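You operate a simulated robot arm through the tools that you are given. There is no shell and no other tool. Be economical: measure what you need, move in short steps, check, and stop when the job is done.

The job below is to be done with a simulated two-armed robot. You get a single attempt, and the scene is never put back.

TASK
Put the 4 A fuse from the middle of the desk on the shelf of the brown table and the 2 A fuse on the grey shelf over the sump box. Pull the converter cover open. Do these in any order.

It is judged by the outcome, as a careful person would: the job done as asked, and still so three seconds after it is handed in. It fails if anything else is knocked over, pushed out of place, dropped, spilled or broken. Lids that push on must go on centred and level and be pressed home; caps that screw on are set level and turned clockwise until they are tight.

THE ROBOT
Two 7-joint arms with fingered hands on one trunk, on a base that drives. Base frame: it is fixed to the floor where the robot stands at the start and does not move with it; the origin is under the middle of the robot, x ahead of it, y to its left, z up; the surface under the hand at the start is at about z = 85. Readings come in cm, degrees, newtons and seconds.
The left shoulder is at the start at [7, 14.2, 111.4], the right one opposite. With the tool pointing down near the work surface each hand reaches from about 44 to 80 cm from the robot's upright axis, wherever it stands, measured 20 degrees to its own side. Places, roughly: converter cover [-170, -110, 120]; grey shelf over the sump box (34x17 cm) [-148, 90, 100]; shelf of the brown table [-160, 250, 30]. Payload 3.6 kg a hand.
Tool frame (each hand has its own): the origin (TCP) lies between the finger pads and is the grasp point; the fingertips stand 2.5 cm ahead of it; z points along the fingers, y is the line along which they close. The gripper opens to 8.8 cm. The gripper's body begins 2.9 cm behind the TCP. The gripper is a hand of 5 fingers: y runs from the thumb to the fingers, the wrist lies at [-1.3, -9.7, -16.2] in the tool frame.
Orientation is that of the tool frame in the base frame, as a unit quaternion [x, y, z, w]. With the fingers straight down and the wrist toward the robot, the tool's x, y and z point along [0, 1, 0], [1, 0, 0] and [0, 0, -1] of the base frame.

THE INTERFACE
- The arms move only by the tool apply_moves. It takes "left_moves", "right_moves" or both (then of equal length, played together; a hand with none holds still); each is a list of rows, each a list of 6 numbers: the shift along the base's x, y, z in cm, then the turn, a rotation vector about the base's x, y, z in rad. In form: [[x, y, z, ax, ay, az], ...]. A call has 1 to 12 rows; each row shifts and turns the commanded pose from where the row before left it. Each row takes 0.2 s and may step no farther than 5 cm and 8.6 degrees from the row before; otherwise, the whole call is refused. A pose out of reach is approached as far as the arm can. The call stops where the force on the tool passes 40 N (or 10 N more than at its start, if that is more) or the arm is blocked; 0.2 s more then pass. In this call time passes only in rows, and 0.2 s behind the last. It gives the time, the measured TCP pose, the force on the tool (base axes), the opening and the grip force at its end, in the units of the frame above (readings bear some noise), with the torque about the TCP (base axes, N m) and any sound that the robot's microphone picked up.
- Cameras (640 x 400 px; columns grow to the right, rows downward): "scene" is now at [13.61, 0.3, 133.74]; the picture's right is [0.04, -1.00, 0.00], its down [-0.61, -0.03, -0.79] and it looks along [0.79, 0.03, -0.61] (base axes); focal length 251 px, centre (320, 200). "left" rides on the left gripper at [-5.9, -7.9, -10.5] in its tool frame; the picture's right is [-0.73, -0.32, 0.61], its down [0.62, -0.68, 0.38] and it looks along [0.29, 0.66, 0.70] (tool axes); focal length 234 px, centre (320, 200). "right" rides on the right gripper at [5.9, -7.9, -10.5] in its tool frame; the picture's right is [-0.73, 0.32, -0.61], its down [-0.62, -0.68, 0.38] and it looks along [-0.29, 0.66, 0.70] (tool axes); focal length 234 px, centre (320, 200). There is no depth. A picture from a camera that has moved, and an enlarged one, comes with that camera's place and axes in the base frame and with its lens.
- get_image(camera): a new picture of that camera. No time passes.
- move_column(by): slides the trunk up (or, below 0, down) by that many cm; the arms and the scene camera ride with it, the base frame stays. It gives what a move gives, with no picture.
- base_move(legs): drives the robot by 1 to 6 legs, each [ahead, left, turn to the left] in cm, cm and degrees, along the robot's own axes; the way and the turn of a leg run together, so that a leg with both is an arc; at most 150 cm and 180 degrees a leg. The arms and the cameras ride along, it lands a little off, and it stops where it bumps. It gives what a move gives.
- finger_targets(index, middle, ring, little, thumb_bend, thumb_turn, hand): sets how far each is bent, from 0 (flat) to 1 (curled in); at 0.3 the hand is open as for a grip, at 0.7 the pads meet at the TCP. One left out holds its place. A second passes; each finger stops where it meets its share of the squeeze, and holds until it gets a number again. It is the only way to open and close the hand. It gives what a move gives, with no picture; readings hold the bend of each and the force on index, middle, ring, little, thumb and palm. thumb_turn goes from beside the hand (0) to across from the fingers (1), as for a grip.
- pan_tilt(pan, tilt): turns the head with the scene camera to pan (to the left, within 86 degrees either way) and tilt (down, from -29 to 69), counted from straight ahead of the robot. It gives what a move gives.
- inspect(camera, box): a new picture of the part [left, top, right, bottom] of that camera's present view, enlarged. No time passes.
- finish_job(): hands the job in; it is judged then, once.

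Work in short steps. Places have to be worked out from the pictures, the camera data and where the tool is seen: move nearer, look again, correct. Check each grasp and each placing, and mend what went wrong. You have 165 turns and 130 pictures in all, those below and enlarged ones among them. Open the grippers and draw the arms clear of the work before you hand the job in, unless the task says otherwise; then end with one line.

The tools are called after "Call:" as a command line: name --argument value ..., lists and objects as JSON in quotes. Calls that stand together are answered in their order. apply_moves: Moves the arms, as the interface text tells. Its arguments: {"type":"object","properties":{"left_moves":{"type":"array"},"right_moves":{"type":"array"}},"required":[]} The other tools are called the same way: move_column (by) slides the trunk up or down; finger_targets (index, middle, ring, little, thumb_bend, thumb_turn, hand) moves the fingers one by one; base_move (legs) drives the base; pan_tilt (pan, tilt) turns the head that bears the scene camera; get_image (camera) takes a picture; inspect (camera, box) takes an enlarged picture of a part of a camera's view; finish_job () hands the job in.

At the start:

```text
time: 0.0
left_tool_pos: [49.84, 24.29, 117.52]
left_orientation: [0.707, 0.707, 0.0, 0.0]
left_contact_force: [-0.5, -0.7, 0.0]
left_ft_torque: [0.01, 0.0, -0.02]
left_width: 8.76
left_grip_force: 0.1
left_shape: jaw
left_bend: [0.3, 0.3, 0.3, 0.3, 0.3, 0.98]
left_finger forces: [0.0, 0.0, 0.1, 0.0, 0.1, 0.1]
right_tool_pos: [56.08, -14.67, 106.99]
right_orientation: [0.708, 0.707, 0.0, 0.0]
right_contact_force: [0.1, -0.7, 0.3]
right_ft_torque: [-0.01, 0.02, -0.02]
right_width: 8.77
right_grip_force: 0.0
right_shape: jaw
right_bend: [0.3, 0.3, 0.3, 0.3, 0.3, 0.98]
right_finger forces: [0.1, 0.1, 0.0, 0.0, 0.1, 0.0]
trunk travel left (down, up): [-65.0, 29.0]
robot x, y, heading: [-0.15, 0.28, 0.0]
head pan, tilt: [2.4, 37.6]
```

scene: 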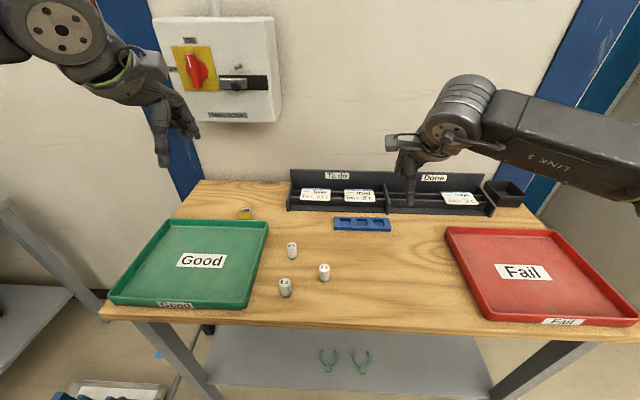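
right: 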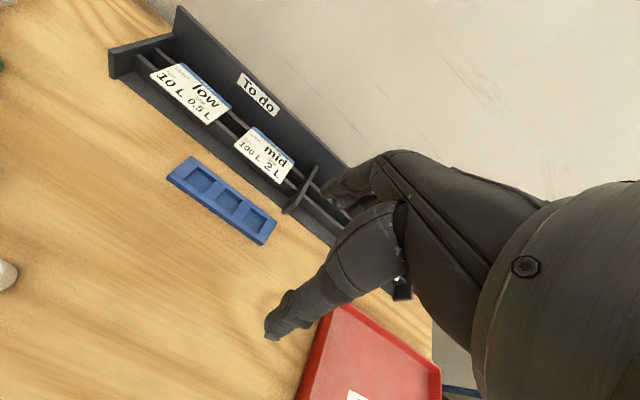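
left: 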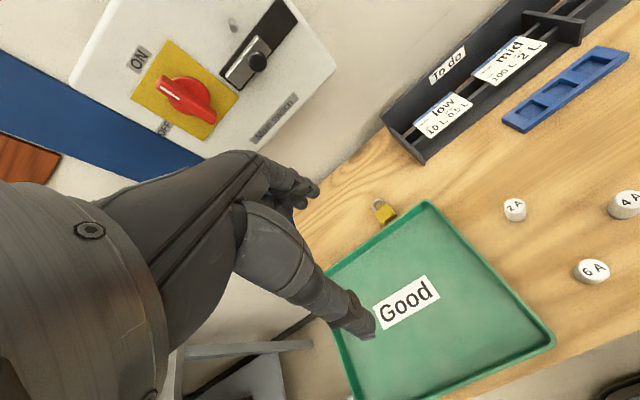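

I'll look closely at the fuses to tell which is which.

Call:
inspect --camera "scene" --box '[220, 200, 400, 312]'

Call:
inspect --camera "left" --box '[440, 160, 640, 285]'

```text
3.56 times, centred on (310, 256) of scene
camera zoom: at [13.61, 0.3, 133.74], right [0.04, -1.0, 0.0], down [-0.61, -0.03, -0.79], along [0.79, 0.03, -0.61], focal length 893 px, centre (356, 1)
```

zoom: 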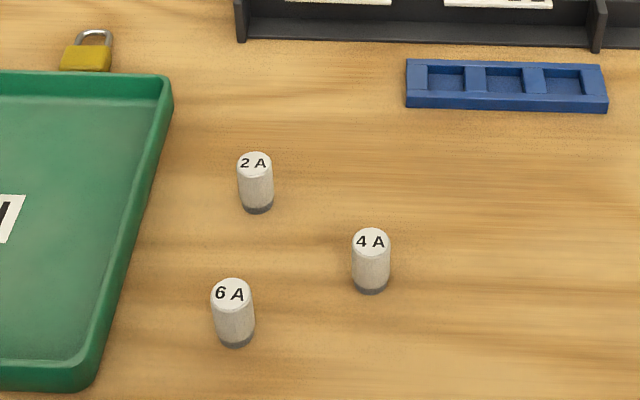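

```text
3.20 times, centred on (540, 222) of left
camera zoom: at [41.98, 18.66, 128.17], right [-0.32, -0.73, -0.61], down [-0.68, 0.62, -0.38], along [0.66, 0.29, -0.7], focal length 749 px, centre (-384, 128)
```

zoom: 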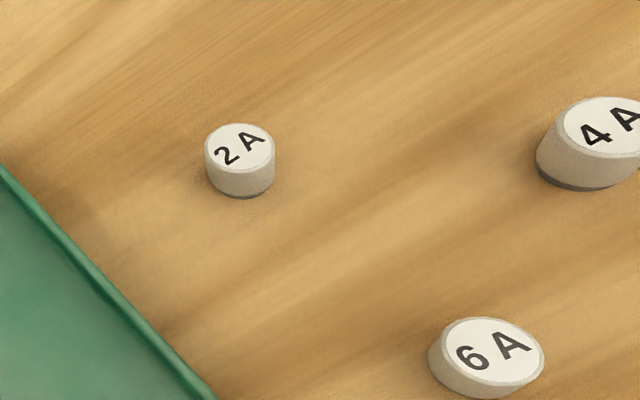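

4A is at about (48, 0.5), 2A at (53.7, 8.5) and 6A at (43.7, 8.5). Each is about 3.5 cm tall and 2.4 cm wide. I'll bring the right hand above the 4A and look.

Call:
apply_moves --right_moves '[[-1.62, 3.04, -1.8, 0, 0, 0], [-1.62, 3.04, -1.8, 0, 0, 0], [-1.62, 3.04, -1.8, 0, 0, 0], [-1.62, 3.04, -1.8, 0, 0, 0], [-1.62, 3.04, -1.8, 0, 0, 0]]'

Call:
get_image --camera "right"

Call:
get_image --camera "scene"

Call:
get_image --camera "left"

```text
time: 1.2
left_tool_pos: [49.78, 24.49, 117.6]
left_orientation: [0.707, 0.707, -0.002, 0.0]
left_contact_force: [0.1, -0.3, 0.9]
left_ft_torque: [-0.03, 0.0, -0.01]
left_width: 8.79
left_grip_force: 0.1
left_shape: jaw
left_bend: [0.3, 0.3, 0.3, 0.3, 0.3, 0.98]
left_finger forces: [0.0, 0.1, 0.0, 0.0, 0.0, 0.0]
right_tool_pos: [47.88, 0.76, 97.8]
right_orientation: [0.707, 0.707, 0.0, 0.001]
right_contact_force: [0.0, -0.3, 0.4]
right_ft_torque: [-0.04, 0.01, 0.02]
right_width: 8.77
right_grip_force: 0.1
right_shape: jaw
right_bend: [0.3, 0.3, 0.3, 0.3, 0.3, 0.98]
right_finger forces: [0.0, 0.0, 0.1, 0.0, 0.1, 0.0]
trunk travel left (down, up): [-65.0, 29.0]
robot x, y, heading: [0.1, 0.22, -0.1]
head pan, tilt: [2.4, 37.6]
```

```text
124 pictures are left
camera right: at [40.04, 6.68, 108.35], right [0.32, -0.73, 0.61], down [-0.68, -0.62, -0.38], along [0.66, -0.29, -0.7], focal length 234 px, centre (320, 200)
```

right: 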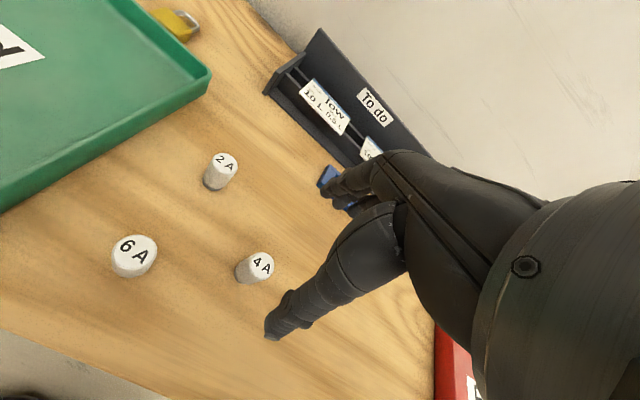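

```text
123 pictures are left
camera scene: at [13.62, 0.44, 133.74], right [0.04, -1.0, 0.0], down [-0.61, -0.03, -0.79], along [0.79, 0.03, -0.61], focal length 251 px, centre (320, 200)
```

scene: 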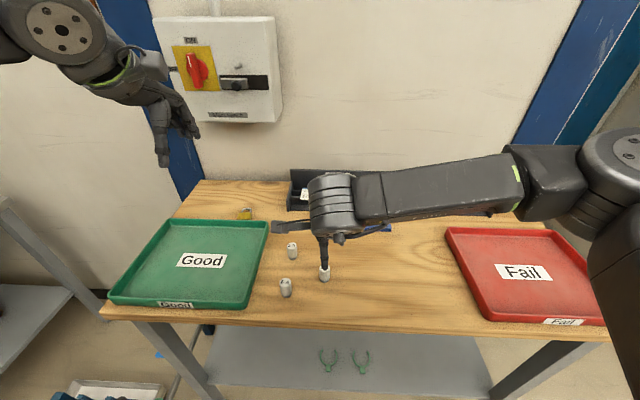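

```text
122 pictures are left
camera left: at [42.0, 18.79, 128.15], right [-0.32, -0.73, -0.61], down [-0.68, 0.62, -0.38], along [0.66, 0.29, -0.7], focal length 234 px, centre (320, 200)
```

left: 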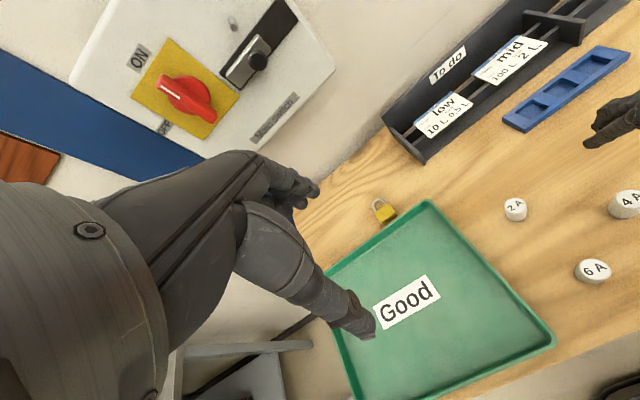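

The right camera agrees with the 4A at (48, 0.7), top at about z 88.5. I'll lower the right hand around it.

Call:
apply_moves --right_moves '[[0.1, 0, -4, 0, 0, 0], [0, 0, -3.2, 0, 0, 0], [0, 0, -2.0, 0, 0, 0]]'

Call:
get_image --camera "right"

Call:
inspect --camera "scene" --box '[250, 180, 410, 300]'

```text
time: 2.0
left_tool_pos: [49.82, 24.31, 117.58]
left_orientation: [0.707, 0.707, 0.0, 0.0]
left_contact_force: [0.3, -0.3, -0.7]
left_ft_torque: [0.02, -0.01, -0.01]
left_width: 8.76
left_grip_force: 0.0
left_shape: jaw
left_bend: [0.3, 0.3, 0.3, 0.3, 0.3, 0.98]
left_finger forces: [0.0, 0.0, 0.0, 0.0, 0.0, 0.0]
right_tool_pos: [48.08, 0.37, 88.54]
right_orientation: [0.707, 0.707, 0.0, 0.0]
right_contact_force: [0.5, -0.8, 0.4]
right_ft_torque: [-0.01, 0.01, -0.02]
right_width: 8.77
right_grip_force: 0.1
right_shape: jaw
right_bend: [0.3, 0.3, 0.3, 0.3, 0.3, 0.98]
right_finger forces: [0.1, 0.0, 0.1, 0.1, 0.0, 0.1]
trunk travel left (down, up): [-65.0, 29.0]
robot x, y, heading: [0.06, -0.06, -0.2]
head pan, tilt: [2.4, 37.6]
```

```text
121 pictures are left
camera right: at [40.23, 6.28, 99.14], right [0.32, -0.73, 0.61], down [-0.68, -0.62, -0.38], along [0.66, -0.29, -0.7], focal length 234 px, centre (320, 200)
```

right: 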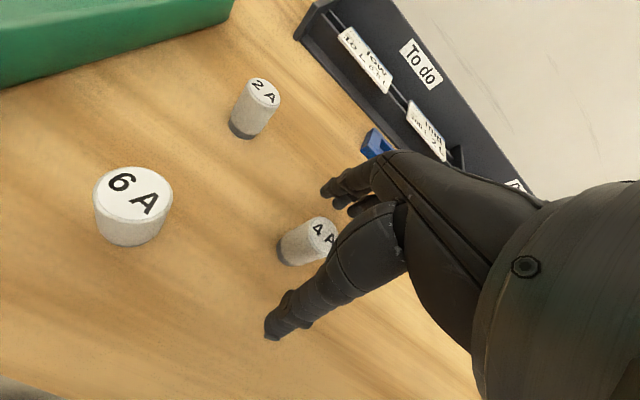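

```text
3.33 times, centred on (330, 240) of scene
camera zoom: at [13.62, 0.28, 133.74], right [0.04, -1.0, 0.0], down [-0.61, -0.03, -0.79], along [0.79, 0.03, -0.61], focal length 837 px, centre (287, 67)
```

zoom: 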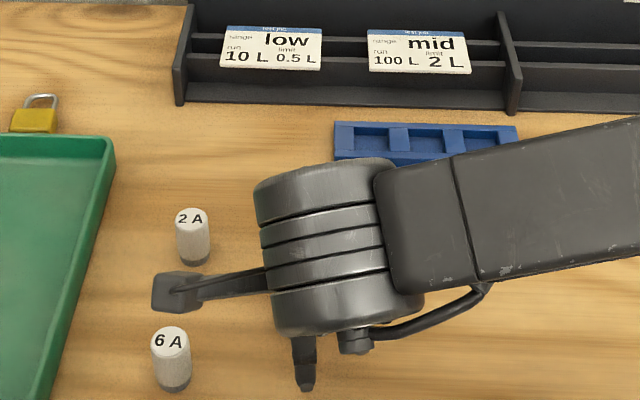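

The fuse sits between thumb and fingers. I'll make a small correction, then close.

Call:
apply_moves --right_moves '[[0.1, 0.3, -0.6, 0, 0, 0]]'

Call:
finger_targets --hand "right" --index 0.75 --middle 0.75 --ring 0.75 --little 0.75 --thumb_bend 0.75

Call:
get_image --camera "right"

```text
time: 2.4
left_tool_pos: [49.99, 24.35, 117.6]
left_orientation: [0.707, 0.707, -0.001, 0.0]
left_contact_force: [0.2, 0.4, -0.2]
left_ft_torque: [-0.01, 0.02, 0.0]
left_width: 8.77
left_grip_force: 0.0
left_shape: jaw
left_bend: [0.3, 0.3, 0.3, 0.3, 0.3, 0.98]
left_finger forces: [0.0, 0.0, 0.0, 0.0, 0.0, 0.0]
right_tool_pos: [48.24, 0.75, 87.99]
right_orientation: [0.707, 0.708, 0.001, 0.0]
right_contact_force: [-0.3, -0.5, 0.3]
right_ft_torque: [0.04, 0.04, -0.02]
right_width: 8.77
right_grip_force: 0.0
right_shape: jaw
right_bend: [0.3, 0.3, 0.3, 0.3, 0.3, 0.98]
right_finger forces: [0.1, 0.0, 0.0, 0.1, 0.0, 0.0]
trunk travel left (down, up): [-65.0, 29.0]
robot x, y, heading: [-0.24, 0.01, -0.0]
head pan, tilt: [2.4, 37.6]
```

```text
time: 3.4
left_tool_pos: [49.95, 24.38, 117.51]
left_orientation: [0.707, 0.707, 0.0, -0.002]
left_contact_force: [-0.2, -0.5, 0.1]
left_ft_torque: [0.05, 0.01, 0.03]
left_width: 8.75
left_grip_force: 0.1
left_shape: jaw
left_bend: [0.3, 0.3, 0.3, 0.3, 0.3, 0.98]
left_finger forces: [0.0, 0.1, 0.0, 0.0, 0.0, 0.1]
right_tool_pos: [48.21, 0.72, 88.11]
right_orientation: [0.708, 0.706, 0.0, 0.0]
right_contact_force: [0.7, 0.3, 0.1]
right_ft_torque: [0.01, 0.0, -0.02]
right_width: 1.51
right_grip_force: 14.7
right_shape: fingers
right_bend: [0.72, 0.73, 0.75, 0.75, 0.62, 0.95]
right_finger forces: [9.7, 5.6, 0.0, 0.0, 13.4, 0.0]
trunk travel left (down, up): [-65.0, 29.0]
robot x, y, heading: [0.19, -0.06, 0.3]
head pan, tilt: [2.4, 37.6]
```

```text
119 pictures are left
camera right: at [40.32, 6.55, 98.65], right [0.32, -0.73, 0.61], down [-0.68, -0.62, -0.38], along [0.66, -0.29, -0.7], focal length 234 px, centre (320, 200)
```

right: 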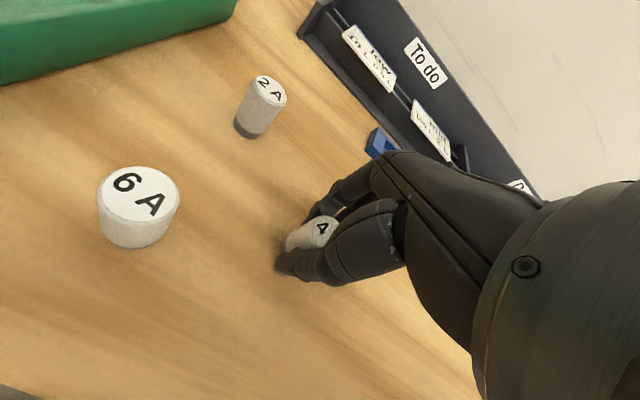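

The 4A is held at about 15 N by index, middle and thumb. I'll lift it straight up, then to the side.

Call:
apply_moves --right_moves '[[0, 0, 2, 0, 0, 0], [0, 0, 4, 0, 0, 0], [0, 0, 4.5, 0, 0, 0], [0, -3, 3, 0, 0, 0], [0, -4.5, 0, 0, 0, 0], [0, -4.5, 0, 0, 0, 0], [0, -4.5, 0, 0, 0, 0]]'

Call:
get_image --camera "right"

Call:
get_image --camera "scene"

```text
time: 5.0
left_tool_pos: [49.73, 24.22, 117.65]
left_orientation: [0.707, 0.707, 0.0, -0.001]
left_contact_force: [0.0, -1.1, 0.8]
left_ft_torque: [0.01, -0.03, 0.01]
left_width: 8.73
left_grip_force: 0.0
left_shape: jaw
left_bend: [0.3, 0.3, 0.3, 0.3, 0.3, 0.98]
left_finger forces: [0.1, 0.0, 0.0, 0.1, 0.1, 0.0]
right_tool_pos: [48.09, -15.59, 101.87]
right_orientation: [0.707, 0.708, 0.001, 0.0]
right_contact_force: [0.2, 0.5, 0.7]
right_ft_torque: [0.01, 0.02, -0.05]
right_width: 1.47
right_grip_force: 14.3
right_shape: fingers
right_bend: [0.73, 0.73, 0.75, 0.75, 0.62, 0.94]
right_finger forces: [9.7, 6.0, 0.1, 0.0, 13.1, 0.1]
trunk travel left (down, up): [-65.0, 29.0]
robot x, y, heading: [-0.17, 0.14, -0.2]
head pan, tilt: [2.4, 37.6]
```

```text
118 pictures are left
camera right: at [40.21, -9.78, 112.45], right [0.32, -0.73, 0.61], down [-0.68, -0.62, -0.39], along [0.66, -0.29, -0.7], focal length 234 px, centre (320, 200)
```

right: 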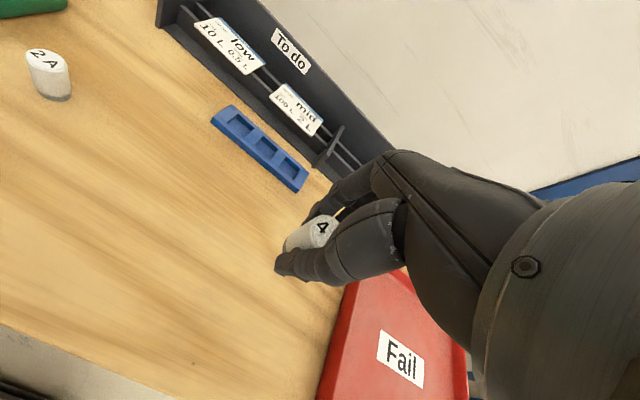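

```text
117 pictures are left
camera scene: at [13.54, 0.06, 133.75], right [0.04, -1.0, 0.0], down [-0.61, -0.02, -0.79], along [0.79, 0.04, -0.61], focal length 251 px, centre (320, 200)
```

scene: 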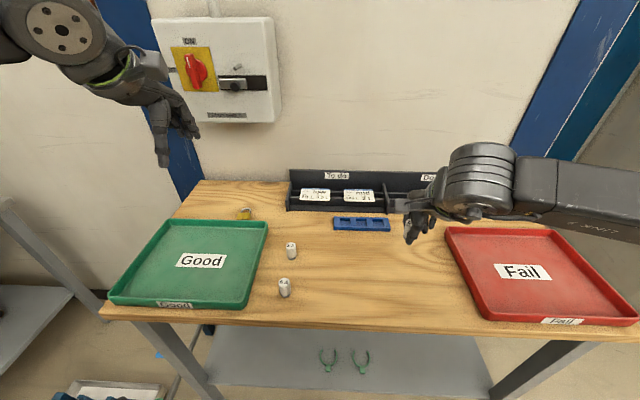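

The 4A is securely lifted. Next the left hand goes above the 2A at about (54, 8.7).

Call:
apply_moves --left_moves '[[0.7, -2.6, -3.2, 0, 0, 0], [0.7, -2.6, -3.2, 0, 0, 0], [0.7, -2.6, -3.2, 0, 0, 0], [0.7, -2.6, -3.2, 0, 0, 0], [0.7, -2.6, -3.2, 0, 0, 0], [0.7, -2.6, -3.2, 0, 0, 0]]'

Call:
get_image --camera "left"

```text
time: 6.4
left_tool_pos: [54.45, 8.87, 98.18]
left_orientation: [0.706, 0.708, -0.001, 0.0]
left_contact_force: [-0.2, 0.8, 0.8]
left_ft_torque: [-0.01, 0.0, 0.01]
left_width: 8.78
left_grip_force: 0.1
left_shape: jaw
left_bend: [0.3, 0.3, 0.3, 0.3, 0.3, 0.98]
left_finger forces: [0.0, 0.0, 0.0, 0.0, 0.1, 0.0]
right_tool_pos: [48.32, -15.45, 101.76]
right_orientation: [0.707, 0.707, 0.0, 0.0]
right_contact_force: [-1.0, -0.8, -1.2]
right_ft_torque: [0.02, -0.03, 0.03]
right_width: 1.5
right_grip_force: 14.6
right_shape: fingers
right_bend: [0.73, 0.73, 0.75, 0.75, 0.62, 0.94]
right_finger forces: [9.7, 6.1, 0.0, 0.0, 13.3, 0.1]
trunk travel left (down, up): [-65.0, 29.0]
robot x, y, heading: [-0.4, 0.08, 0.0]
head pan, tilt: [2.4, 37.6]
```

```text
116 pictures are left
camera left: at [46.63, 3.18, 108.81], right [-0.32, -0.73, -0.61], down [-0.68, 0.62, -0.38], along [0.66, 0.29, -0.7], focal length 234 px, centre (320, 200)
```

left: 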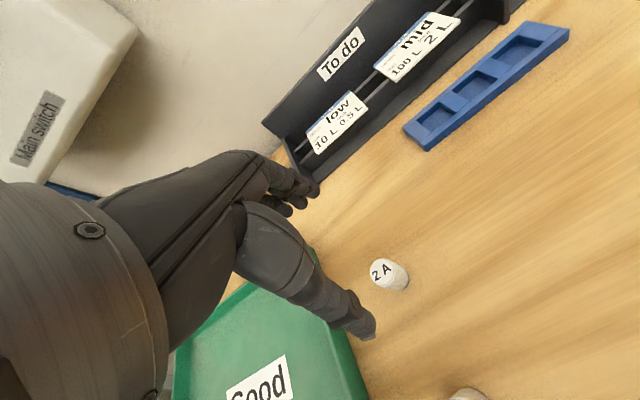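

The left camera puts the 2A at (54.2, 9.0). I'll lower over it.

Call:
apply_moves --left_moves '[[-0.1, 0.1, -4, 0, 0, 0], [-0.1, 0, -3.4, 0, 0, 0], [0, 0, -1.8, 0, 0, 0]]'

Call:
get_image --camera "left"

Call:
get_image --camera "scene"

```text
time: 7.2
left_tool_pos: [52.42, 11.16, 90.26]
left_orientation: [0.707, 0.707, 0.0, 0.001]
left_contact_force: [-0.2, 0.5, -0.2]
left_ft_torque: [0.0, 0.01, 0.02]
left_width: 8.77
left_grip_force: 0.0
left_shape: jaw
left_bend: [0.3, 0.3, 0.3, 0.3, 0.3, 0.98]
left_finger forces: [0.1, 0.1, 0.1, 0.0, 0.1, 0.1]
left hand out of reach, approached as far as the arm can: row 1, 2, 3
right_tool_pos: [48.13, -15.34, 101.91]
right_orientation: [0.707, 0.708, 0.0, -0.001]
right_contact_force: [0.2, -0.5, -0.6]
right_ft_torque: [0.01, -0.02, 0.01]
right_width: 1.48
right_grip_force: 14.5
right_shape: fingers
right_bend: [0.73, 0.73, 0.75, 0.75, 0.62, 0.94]
right_finger forces: [9.8, 6.1, 0.0, 0.1, 13.3, 0.0]
trunk travel left (down, up): [-65.0, 29.0]
robot x, y, heading: [-0.1, -0.02, 0.2]
head pan, tilt: [2.4, 37.6]
```

```text
115 pictures are left
camera left: at [44.7, 5.56, 100.86], right [-0.32, -0.73, -0.61], down [-0.68, 0.62, -0.38], along [0.66, 0.29, -0.7], focal length 234 px, centre (320, 200)
```

left: 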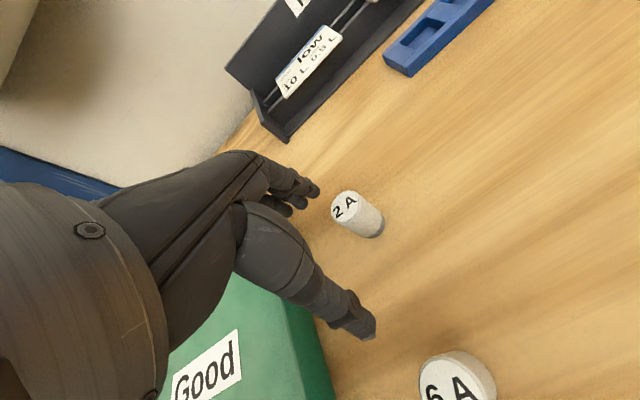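

```text
114 pictures are left
camera scene: at [13.59, 0.3, 133.74], right [0.04, -1.0, 0.0], down [-0.61, -0.03, -0.79], along [0.79, 0.03, -0.61], focal length 251 px, centre (320, 200)
```

scene: 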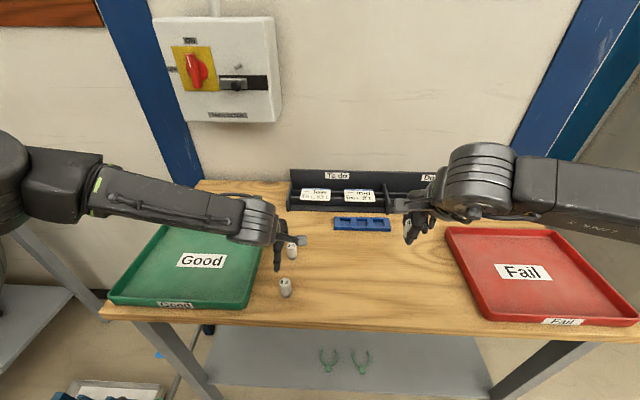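

The left arm can't reach there across its body. I'll raise the hand clear and shift the base 10 cm to the right so the 2A is on the left arm's own side.

Call:
apply_moves --left_moves '[[0, 0, 4.5, 0, 0, 0], [0, 0, 4.5, 0, 0, 0]]'

Call:
base_move --legs '[[0, -10, 0]]'

Call:
get_image --camera "left"

```text
time: 7.8
left_tool_pos: [52.45, 10.92, 99.35]
left_orientation: [0.707, 0.707, -0.001, 0.0]
left_contact_force: [-0.4, -0.7, -0.8]
left_ft_torque: [0.01, 0.01, 0.03]
left_width: 8.78
left_grip_force: 0.1
left_shape: jaw
left_bend: [0.3, 0.3, 0.3, 0.3, 0.3, 0.98]
left_finger forces: [0.1, 0.0, 0.0, 0.0, 0.0, 0.1]
right_tool_pos: [48.09, -15.46, 101.89]
right_orientation: [0.707, 0.707, 0.0, 0.001]
right_contact_force: [0.2, 0.0, -0.4]
right_ft_torque: [0.01, -0.01, 0.0]
right_width: 1.5
right_grip_force: 14.6
right_shape: fingers
right_bend: [0.73, 0.73, 0.75, 0.75, 0.62, 0.94]
right_finger forces: [9.6, 6.1, 0.0, 0.0, 13.2, 0.0]
trunk travel left (down, up): [-65.0, 29.0]
robot x, y, heading: [-0.06, 0.17, 0.0]
head pan, tilt: [2.4, 37.6]
```

```text
time: 8.9
left_tool_pos: [52.46, 1.33, 99.36]
left_orientation: [0.707, 0.707, -0.001, -0.001]
left_contact_force: [0.1, -0.9, 0.2]
left_ft_torque: [0.06, 0.02, 0.01]
left_width: 8.8
left_grip_force: 0.0
left_shape: jaw
left_bend: [0.3, 0.3, 0.3, 0.3, 0.3, 0.98]
left_finger forces: [0.0, 0.0, 0.0, 0.0, 0.0, 0.1]
right_tool_pos: [48.17, -25.02, 101.9]
right_orientation: [0.706, 0.709, 0.0, 0.0]
right_contact_force: [0.2, 0.7, 0.1]
right_ft_torque: [-0.02, 0.0, 0.02]
right_width: 1.46
right_grip_force: 14.4
right_shape: fingers
right_bend: [0.73, 0.73, 0.75, 0.75, 0.62, 0.94]
right_finger forces: [9.7, 6.1, 0.0, 0.0, 13.1, 0.0]
trunk travel left (down, up): [-65.0, 29.0]
robot x, y, heading: [-0.06, -9.8, -0.0]
head pan, tilt: [2.4, 37.6]
```

```text
113 pictures are left
camera left: at [44.65, -4.46, 109.93], right [-0.32, -0.73, -0.61], down [-0.68, 0.62, -0.38], along [0.66, 0.29, -0.7], focal length 234 px, centre (320, 200)
```

left: 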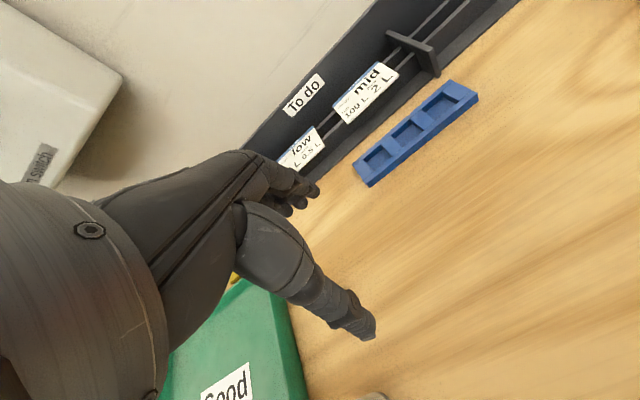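

Base moved about 10 cm. Now the left hand goes to above (54.1, 9.1).

Call:
apply_moves --left_moves '[[0.8, 3.9, 0, 0, 0, 0], [0.8, 3.9, -1, 0, 0, 0], [0, 0, -4, 0, 0, 0]]'

Call:
get_image --camera "left"

```text
time: 9.7
left_tool_pos: [54.13, 9.04, 94.08]
left_orientation: [0.707, 0.708, -0.001, -0.001]
left_contact_force: [0.9, -0.1, -0.9]
left_ft_torque: [0.0, 0.01, 0.01]
left_width: 8.76
left_grip_force: 0.1
left_shape: jaw
left_bend: [0.3, 0.3, 0.3, 0.3, 0.3, 0.98]
left_finger forces: [0.0, 0.1, 0.1, 0.1, 0.1, 0.0]
right_tool_pos: [48.37, -25.25, 101.84]
right_orientation: [0.706, 0.709, -0.001, -0.001]
right_contact_force: [-0.1, -0.3, -0.8]
right_ft_torque: [0.03, -0.02, 0.02]
right_width: 1.5
right_grip_force: 14.4
right_shape: fingers
right_bend: [0.73, 0.73, 0.75, 0.75, 0.62, 0.94]
right_finger forces: [9.6, 6.2, 0.1, 0.0, 13.2, 0.0]
trunk travel left (down, up): [-65.0, 29.0]
robot x, y, heading: [0.03, -9.92, 0.2]
head pan, tilt: [2.4, 37.6]
```

```text
112 pictures are left
camera left: at [46.28, 3.29, 104.81], right [-0.32, -0.73, -0.61], down [-0.68, 0.62, -0.38], along [0.66, 0.29, -0.7], focal length 234 px, centre (320, 200)
```

left: 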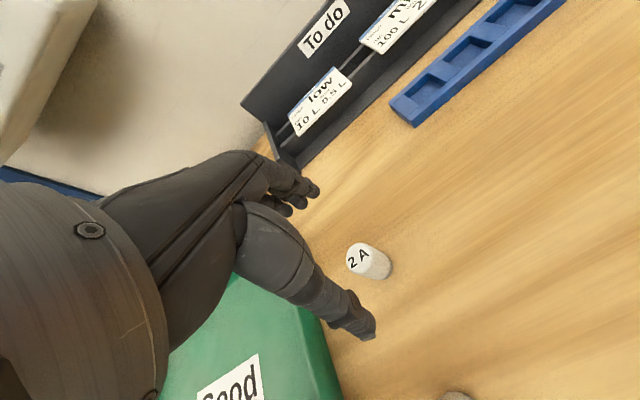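

The 2A is at (54.25, 9.15), reachable now. I'll descend to z 88.

Call:
apply_moves --left_moves '[[0.1, 0.1, -3.5, 0, 0, 0], [0, 0, -2.5, 0, 0, 0]]'

Call:
get_image --camera "left"

```text
time: 10.3
left_tool_pos: [54.24, 9.17, 88.16]
left_orientation: [0.706, 0.708, -0.001, 0.0]
left_contact_force: [-0.1, -1.0, -0.2]
left_ft_torque: [0.03, 0.0, -0.01]
left_width: 8.77
left_grip_force: 0.1
left_shape: jaw
left_bend: [0.3, 0.3, 0.3, 0.3, 0.3, 0.98]
left_finger forces: [0.0, 0.0, 0.0, 0.0, 0.0, 0.0]
right_tool_pos: [48.24, -25.09, 101.81]
right_orientation: [0.706, 0.709, 0.0, 0.0]
right_contact_force: [1.2, 0.8, -0.2]
right_ft_torque: [-0.01, 0.02, 0.01]
right_width: 1.47
right_grip_force: 14.1
right_shape: fingers
right_bend: [0.73, 0.73, 0.75, 0.75, 0.62, 0.94]
right_finger forces: [9.6, 6.2, 0.0, 0.0, 13.1, 0.1]
trunk travel left (down, up): [-65.0, 29.0]
robot x, y, heading: [-0.03, -9.69, 0.1]
head pan, tilt: [2.4, 37.6]
```

```text
111 pictures are left
camera left: at [46.45, 3.43, 98.79], right [-0.32, -0.73, -0.61], down [-0.68, 0.62, -0.38], along [0.66, 0.29, -0.7], focal length 234 px, centre (320, 200)
```

left: 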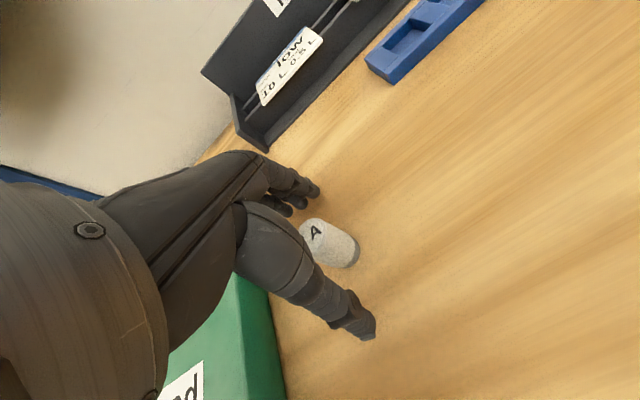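

The geometry mirrors the right-hand grasp. I'll close the left hand.

Call:
finger_targets --hand "left" --index 0.75 --middle 0.75 --ring 0.75 --little 0.75 --thumb_bend 0.75

Call:
apply_moves --left_moves '[[0, 0, 2, 0, 0, 0], [0, 0, 4, 0, 0, 0], [0, 0, 4.5, 0, 0, 0], [0, 0, 4, 0, 0, 0]]'

Call:
get_image --camera "left"

Call:
get_image --camera "scene"

```text
time: 11.3
left_tool_pos: [54.22, 9.11, 88.26]
left_orientation: [0.706, 0.708, -0.001, -0.001]
left_contact_force: [0.6, -0.3, -0.2]
left_ft_torque: [-0.02, -0.01, -0.02]
left_width: 1.53
left_grip_force: 13.5
left_shape: fingers
left_bend: [0.72, 0.73, 0.75, 0.75, 0.62, 0.95]
left_finger forces: [9.5, 5.0, 0.0, 0.1, 13.1, 0.0]
right_tool_pos: [48.3, -25.08, 101.93]
right_orientation: [0.706, 0.708, 0.001, 0.0]
right_contact_force: [-0.3, 0.0, -0.3]
right_ft_torque: [0.0, 0.01, 0.0]
right_width: 1.52
right_grip_force: 14.3
right_shape: fingers
right_bend: [0.73, 0.73, 0.75, 0.75, 0.62, 0.94]
right_finger forces: [9.5, 6.2, 0.0, 0.0, 13.2, 0.0]
trunk travel left (down, up): [-65.0, 29.0]
robot x, y, heading: [-0.22, -9.8, -0.2]
head pan, tilt: [2.4, 37.6]
```

```text
time: 12.3
left_tool_pos: [54.16, 8.98, 102.85]
left_orientation: [0.706, 0.708, 0.0, 0.0]
left_contact_force: [0.2, -0.5, 0.3]
left_ft_torque: [0.02, 0.01, -0.02]
left_width: 1.52
left_grip_force: 13.7
left_shape: fingers
left_bend: [0.73, 0.74, 0.75, 0.75, 0.62, 0.95]
left_finger forces: [9.9, 4.7, 0.0, 0.0, 13.4, 0.0]
right_tool_pos: [48.31, -25.17, 101.84]
right_orientation: [0.706, 0.709, -0.001, 0.0]
right_contact_force: [0.1, 0.6, -0.6]
right_ft_torque: [0.0, 0.0, -0.02]
right_width: 1.48
right_grip_force: 14.4
right_shape: fingers
right_bend: [0.73, 0.73, 0.75, 0.75, 0.62, 0.94]
right_finger forces: [9.6, 6.2, 0.0, 0.0, 13.2, 0.0]
trunk travel left (down, up): [-65.0, 29.0]
robot x, y, heading: [0.11, -9.69, -0.1]
head pan, tilt: [2.4, 37.6]
```

```text
110 pictures are left
camera left: at [46.36, 3.24, 113.43], right [-0.32, -0.73, -0.61], down [-0.68, 0.62, -0.38], along [0.66, 0.29, -0.7], focal length 234 px, centre (320, 200)
```

left: 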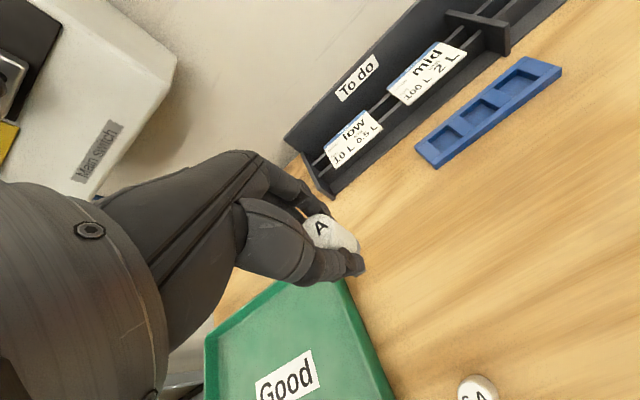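

```text
109 pictures are left
camera scene: at [13.55, -9.54, 133.74], right [0.04, -1.0, 0.0], down [-0.61, -0.03, -0.79], along [0.79, 0.04, -0.61], focal length 251 px, centre (320, 200)
```

scene: 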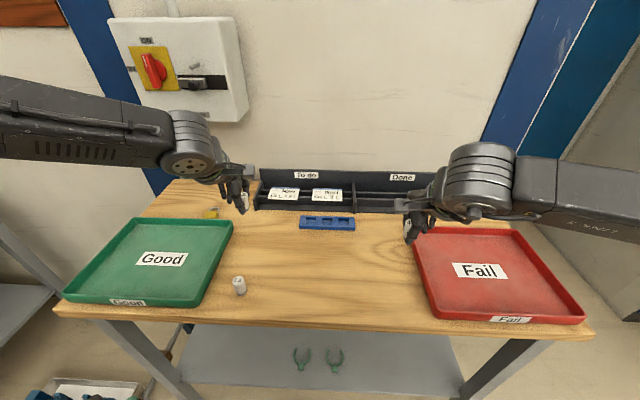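

Both fuses are held. I'll look left and right before driving.

Call:
pan_tilt --pan 86 --tilt 25

Call:
get_image --camera "scene"

Call:
pan_tilt --pan -86 --tilt 25

Call:
get_image --camera "scene"

```text
time: 13.9
left_tool_pos: [54.15, 9.02, 102.64]
left_orientation: [0.707, 0.708, -0.001, -0.001]
left_contact_force: [0.7, 0.4, 0.1]
left_ft_torque: [-0.01, -0.01, 0.01]
left_width: 1.54
left_grip_force: 13.6
left_shape: fingers
left_bend: [0.73, 0.74, 0.75, 0.75, 0.62, 0.95]
left_finger forces: [9.8, 4.8, 0.1, 0.1, 13.4, 0.0]
right_tool_pos: [48.17, -25.11, 101.82]
right_orientation: [0.706, 0.708, 0.0, 0.001]
right_contact_force: [-0.8, 0.0, -1.3]
right_ft_torque: [0.01, -0.02, 0.0]
right_width: 1.48
right_grip_force: 14.4
right_shape: fingers
right_bend: [0.73, 0.73, 0.75, 0.75, 0.62, 0.94]
right_finger forces: [9.6, 6.1, 0.0, 0.1, 13.1, 0.0]
trunk travel left (down, up): [-65.0, 29.0]
robot x, y, heading: [0.18, -9.64, 0.2]
head pan, tilt: [85.9, 25.0]
```

```text
108 pictures are left
camera scene: at [5.62, -0.7, 135.71], right [1.0, -0.07, 0.0], down [-0.03, -0.42, -0.91], along [0.06, 0.9, -0.42], focal length 251 px, centre (320, 200)
```

scene: 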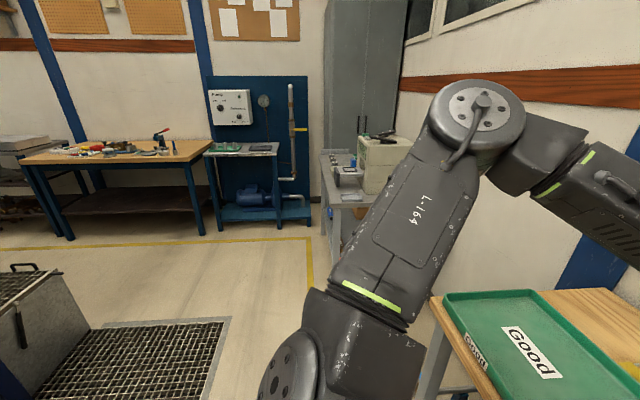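

```text
time: 16.5
left_tool_pos: [54.29, 9.05, 102.63]
left_orientation: [0.707, 0.708, -0.001, -0.001]
left_contact_force: [-0.8, 0.3, -0.7]
left_ft_torque: [0.01, 0.03, 0.01]
left_width: 1.51
left_grip_force: 14.0
left_shape: fingers
left_bend: [0.73, 0.74, 0.75, 0.75, 0.62, 0.95]
left_finger forces: [9.7, 4.9, 0.0, 0.0, 13.4, 0.0]
right_tool_pos: [48.11, -25.16, 101.92]
right_orientation: [0.706, 0.708, 0.0, 0.0]
right_contact_force: [0.1, 0.0, -0.9]
right_ft_torque: [0.01, -0.01, -0.01]
right_width: 1.48
right_grip_force: 14.3
right_shape: fingers
right_bend: [0.73, 0.73, 0.75, 0.75, 0.62, 0.94]
right_finger forces: [9.5, 6.2, 0.0, 0.0, 13.2, 0.0]
trunk travel left (down, up): [-65.0, 29.0]
robot x, y, heading: [0.03, -9.97, 0.0]
head pan, tilt: [-85.9, 25.0]
```

```text
107 pictures are left
camera scene: at [5.65, -19.08, 135.71], right [-1.0, -0.07, 0.0], down [-0.03, 0.42, -0.91], along [0.07, -0.9, -0.42], focal length 251 px, centre (320, 200)
```

scene: 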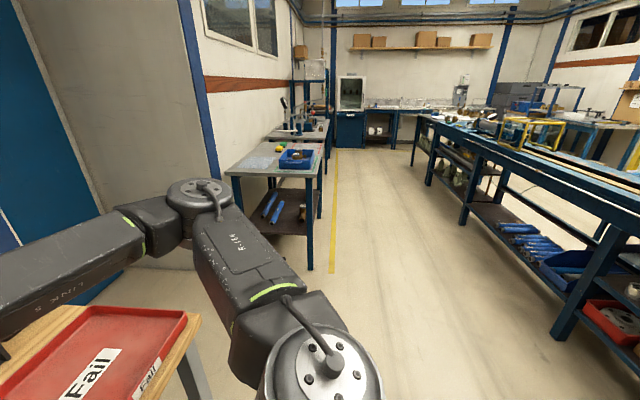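

I can see the grating and sump box to the left-rear, the brown table beyond it (front edge about y = 216), and a long bench behind with its front at about x = -125. I'll back away from the desk, turn left 90°, and look.

Call:
base_move --legs '[[-42, 0, 0], [0, 0, 90]]'

Call:
pan_tilt --pan 25 --tilt 25

Call:
get_image --camera "scene"

Call:
pan_tilt --pan 80 --tilt 25

Call:
get_image --camera "scene"

```text
time: 22.9
left_tool_pos: [-60.96, 44.46, 102.69]
left_orientation: [0.0, 1.0, -0.001, 0.0]
left_contact_force: [0.1, 0.1, -0.1]
left_ft_torque: [-0.01, -0.02, -0.03]
left_width: 1.49
left_grip_force: 13.9
left_shape: fingers
left_bend: [0.73, 0.74, 0.75, 0.75, 0.63, 0.95]
left_finger forces: [9.4, 5.1, 0.1, 0.0, 13.1, 0.0]
right_tool_pos: [-26.95, 38.42, 101.99]
right_orientation: [-0.001, 1.0, 0.0, 0.0]
right_contact_force: [-0.4, -0.6, -0.6]
right_ft_torque: [0.0, 0.0, 0.01]
right_width: 1.46
right_grip_force: 14.2
right_shape: fingers
right_bend: [0.73, 0.74, 0.75, 0.75, 0.62, 0.94]
right_finger forces: [9.3, 6.1, 0.0, 0.1, 12.6, 0.0]
trunk travel left (down, up): [-65.0, 29.0]
robot x, y, heading: [-42.32, -9.83, 90.1]
head pan, tilt: [-85.9, 25.0]
```

```text
time: 24.8
left_tool_pos: [-60.94, 44.45, 102.86]
left_orientation: [0.0, 1.0, 0.0, 0.0]
left_contact_force: [0.0, 0.6, -0.6]
left_ft_torque: [-0.03, 0.03, 0.02]
left_width: 1.49
left_grip_force: 14.2
left_shape: fingers
left_bend: [0.73, 0.74, 0.75, 0.75, 0.63, 0.95]
left_finger forces: [9.6, 5.0, 0.0, 0.1, 13.0, 0.0]
right_tool_pos: [-26.9, 38.39, 101.85]
right_orientation: [-0.001, 1.0, 0.0, 0.0]
right_contact_force: [-1.2, -0.3, -0.1]
right_ft_torque: [0.0, -0.02, -0.01]
right_width: 1.46
right_grip_force: 13.4
right_shape: fingers
right_bend: [0.73, 0.74, 0.75, 0.75, 0.62, 0.94]
right_finger forces: [9.2, 6.1, 0.1, 0.0, 12.6, 0.0]
trunk travel left (down, up): [-65.0, 29.0]
robot x, y, heading: [-42.2, -10.04, 90.1]
head pan, tilt: [25.0, 25.0]
```

```text
106 pictures are left
camera scene: at [-46.16, 3.48, 135.7], right [0.91, 0.42, 0.0], down [0.18, -0.38, -0.91], along [-0.38, 0.82, -0.42], focal length 251 px, centre (320, 200)
```

scene: 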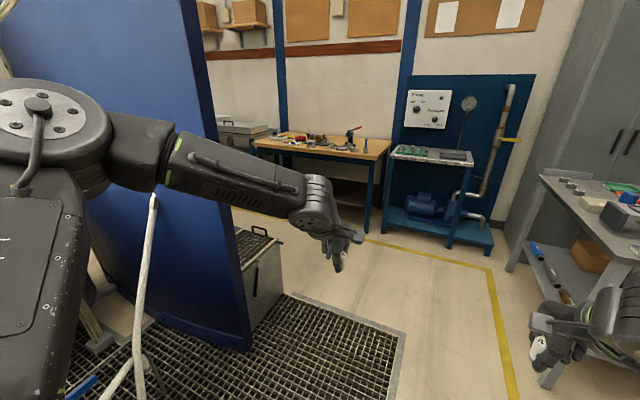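

```text
time: 26.1
left_tool_pos: [-61.05, 44.49, 102.68]
left_orientation: [0.0, 1.0, -0.001, 0.0]
left_contact_force: [-0.1, -0.1, 0.4]
left_ft_torque: [0.02, -0.02, 0.02]
left_width: 1.47
left_grip_force: 14.0
left_shape: fingers
left_bend: [0.73, 0.74, 0.75, 0.75, 0.63, 0.95]
left_finger forces: [9.5, 5.1, 0.0, 0.0, 12.9, 0.1]
right_tool_pos: [-26.82, 38.4, 101.85]
right_orientation: [-0.001, 1.0, 0.0, 0.0]
right_contact_force: [0.3, 0.2, -0.9]
right_ft_torque: [0.03, 0.03, 0.02]
right_width: 1.44
right_grip_force: 13.9
right_shape: fingers
right_bend: [0.73, 0.74, 0.75, 0.75, 0.62, 0.94]
right_finger forces: [9.3, 6.1, 0.1, 0.0, 12.6, 0.0]
trunk travel left (down, up): [-65.0, 29.0]
robot x, y, heading: [-42.0, -9.79, 90.1]
head pan, tilt: [80.0, 25.0]
```

```text
105 pictures are left
camera scene: at [-51.34, -3.27, 135.71], right [0.17, 0.98, 0.0], down [0.42, -0.07, -0.91], along [-0.89, 0.16, -0.42], focal length 251 px, centre (320, 200)
```

scene: 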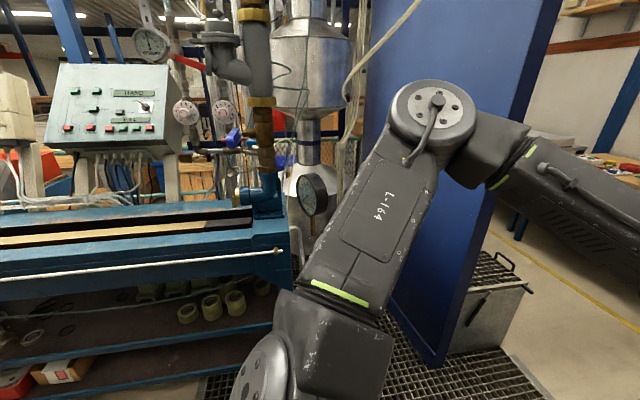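

A tall blue panel ends near (-124, 72), and the sump box lies behind it. I'll raise both hands, drive ahead to about y = 110, and look left.

Call:
apply_moves --left_moves '[[0, 0, 4.5, 0, 0, 0], [0, 0, 4.5, 0, 0, 0], [0, 0, 4.5, 0, 0, 0]]' --right_moves '[[0, 0, 4.5, 0, 0, 0], [0, 0, 4.5, 0, 0, 0], [0, 0, 4.5, 0, 0, 0]]'

Call:
base_move --legs '[[115, 0, 0]]'

Call:
pan_tilt --pan 80 --tilt 30

Call:
get_image --camera "scene"

Call:
pan_tilt --pan 30 --tilt 35

Call:
get_image --camera "scene"

```text
time: 26.9
left_tool_pos: [-60.95, 44.69, 116.17]
left_orientation: [0.0, 1.0, 0.0, 0.001]
left_contact_force: [0.0, -0.1, 0.6]
left_ft_torque: [-0.02, 0.04, -0.02]
left_width: 1.42
left_grip_force: 13.3
left_shape: fingers
left_bend: [0.73, 0.74, 0.75, 0.75, 0.63, 0.95]
left_finger forces: [9.4, 4.5, 0.1, 0.0, 12.9, 0.0]
right_tool_pos: [-26.77, 38.2, 115.35]
right_orientation: [-0.001, 1.0, 0.002, -0.001]
right_contact_force: [-0.3, 0.4, -0.3]
right_ft_torque: [0.0, -0.03, 0.0]
right_width: 1.43
right_grip_force: 13.4
right_shape: fingers
right_bend: [0.73, 0.74, 0.75, 0.75, 0.62, 0.94]
right_finger forces: [9.1, 6.3, 0.0, 0.1, 12.6, 0.1]
trunk travel left (down, up): [-65.0, 29.0]
robot x, y, heading: [-42.03, -9.79, 90.2]
head pan, tilt: [80.0, 25.0]
```

```text
time: 32.7
left_tool_pos: [-63.79, 159.12, 116.34]
left_orientation: [-0.012, 1.0, -0.001, 0.0]
left_contact_force: [1.3, -0.1, -0.1]
left_ft_torque: [0.02, 0.0, -0.01]
left_width: 1.44
left_grip_force: 13.0
left_shape: fingers
left_bend: [0.73, 0.74, 0.75, 0.75, 0.63, 0.95]
left_finger forces: [9.5, 4.5, 0.0, 0.0, 12.7, 0.1]
right_tool_pos: [-29.43, 153.5, 115.34]
right_orientation: [-0.013, 1.0, 0.0, 0.0]
right_contact_force: [-0.1, 0.0, -1.4]
right_ft_torque: [-0.02, 0.03, 0.03]
right_width: 1.46
right_grip_force: 14.3
right_shape: fingers
right_bend: [0.73, 0.74, 0.75, 0.75, 0.62, 0.94]
right_finger forces: [9.1, 6.3, 0.1, 0.0, 12.6, 0.0]
trunk travel left (down, up): [-65.0, 29.0]
robot x, y, heading: [-43.57, 104.97, 91.1]
head pan, tilt: [80.0, 25.0]
```

```text
time: 33.4
left_tool_pos: [-63.69, 159.2, 116.1]
left_orientation: [-0.012, 1.0, 0.0, 0.0]
left_contact_force: [-0.5, -0.5, -1.2]
left_ft_torque: [0.0, -0.01, -0.01]
left_width: 1.46
left_grip_force: 13.1
left_shape: fingers
left_bend: [0.73, 0.74, 0.75, 0.75, 0.63, 0.95]
left_finger forces: [9.5, 4.4, 0.1, 0.0, 12.8, 0.1]
right_tool_pos: [-29.43, 153.41, 115.34]
right_orientation: [-0.013, 1.0, 0.001, 0.001]
right_contact_force: [-0.5, 0.5, -0.1]
right_ft_torque: [-0.02, 0.03, -0.03]
right_width: 1.46
right_grip_force: 14.4
right_shape: fingers
right_bend: [0.73, 0.74, 0.75, 0.75, 0.62, 0.94]
right_finger forces: [9.2, 6.3, 0.1, 0.1, 12.6, 0.1]
trunk travel left (down, up): [-65.0, 29.0]
robot x, y, heading: [-43.84, 104.96, 91.6]
head pan, tilt: [80.0, 30.0]
```

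```text
104 pictures are left
camera scene: at [-52.83, 111.27, 134.91], right [0.15, 0.99, 0.0], down [0.49, -0.07, -0.87], along [-0.86, 0.13, -0.5], focal length 251 px, centre (320, 200)
```

scene: 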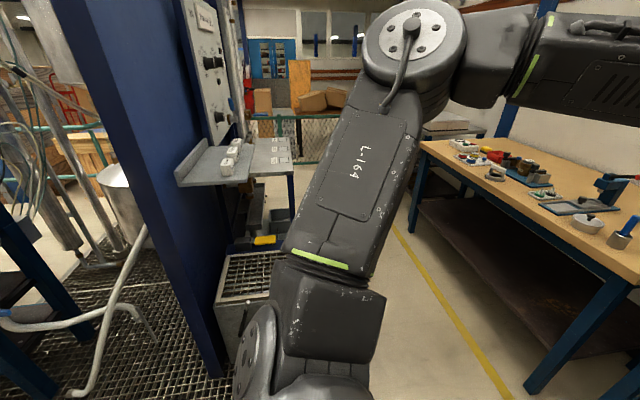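

```text
time: 34.5
left_tool_pos: [-63.77, 159.1, 116.28]
left_orientation: [-0.012, 1.0, -0.001, 0.0]
left_contact_force: [0.1, -0.1, -0.5]
left_ft_torque: [-0.04, 0.03, -0.02]
left_width: 1.48
left_grip_force: 13.5
left_shape: fingers
left_bend: [0.73, 0.74, 0.75, 0.75, 0.63, 0.95]
left_finger forces: [9.5, 4.5, 0.0, 0.1, 12.7, 0.1]
right_tool_pos: [-29.5, 153.45, 115.24]
right_orientation: [-0.013, 1.0, 0.0, 0.0]
right_contact_force: [0.0, 0.2, -1.1]
right_ft_torque: [0.0, -0.02, -0.04]
right_width: 1.44
right_grip_force: 14.4
right_shape: fingers
right_bend: [0.73, 0.74, 0.75, 0.75, 0.62, 0.94]
right_finger forces: [9.2, 6.4, 0.0, 0.1, 12.5, 0.1]
trunk travel left (down, up): [-65.0, 29.0]
robot x, y, heading: [-44.01, 104.72, 91.4]
head pan, tilt: [30.0, 35.0]
```

```text
103 pictures are left
camera scene: at [-48.49, 117.41, 134.13], right [0.85, 0.52, 0.0], down [0.3, -0.49, -0.82], along [-0.43, 0.7, -0.57], focal length 251 px, centre (320, 200)
```

scene: 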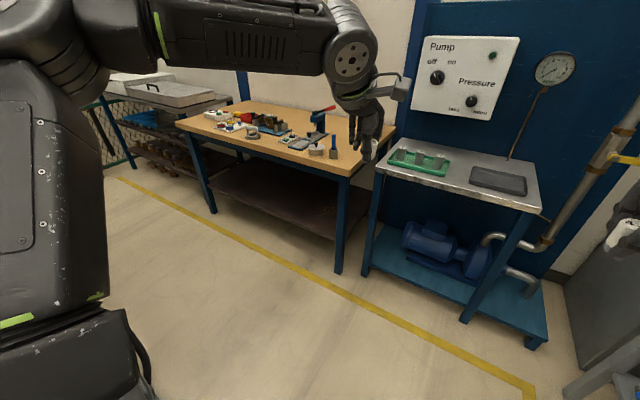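

The grey shelf is fixed to the blue panel's far side and already has a few items on it. I'll look more closely.

Call:
pan_tilt --pan 80 --tilt 30

Call:
inspect --camera "scene" --box '[160, 80, 320, 220]'

```text
time: 35.7
left_tool_pos: [-63.75, 159.13, 116.2]
left_orientation: [-0.012, 1.0, -0.002, -0.001]
left_contact_force: [-0.8, -0.1, -0.4]
left_ft_torque: [0.02, 0.0, -0.03]
left_width: 1.48
left_grip_force: 13.0
left_shape: fingers
left_bend: [0.73, 0.74, 0.75, 0.75, 0.63, 0.95]
left_finger forces: [9.5, 4.4, 0.0, 0.0, 12.7, 0.1]
right_tool_pos: [-29.32, 153.5, 115.38]
right_orientation: [-0.013, 1.0, 0.0, 0.0]
right_contact_force: [0.1, 0.7, -0.6]
right_ft_torque: [0.01, -0.01, 0.0]
right_width: 1.48
right_grip_force: 13.9
right_shape: fingers
right_bend: [0.73, 0.74, 0.75, 0.75, 0.62, 0.94]
right_finger forces: [9.1, 6.2, 0.0, 0.1, 12.6, 0.0]
trunk travel left (down, up): [-65.0, 29.0]
robot x, y, heading: [-43.65, 104.86, 91.3]
head pan, tilt: [80.0, 30.0]
```

```text
2.86 times, centred on (240, 150) of scene
camera zoom: at [-52.83, 111.26, 134.91], right [0.15, 0.99, 0.0], down [0.49, -0.08, -0.87], along [-0.86, 0.13, -0.5], focal length 718 px, centre (549, 343)
```

zoom: 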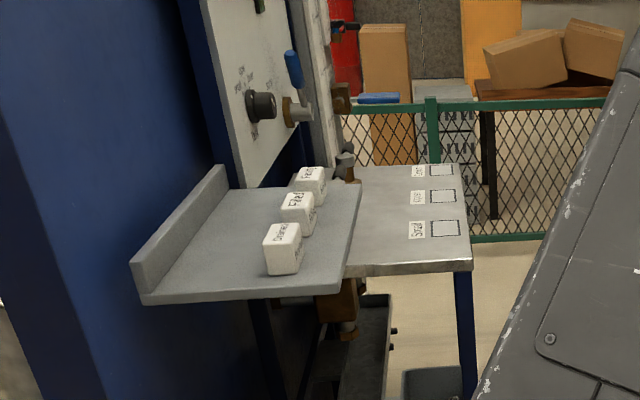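

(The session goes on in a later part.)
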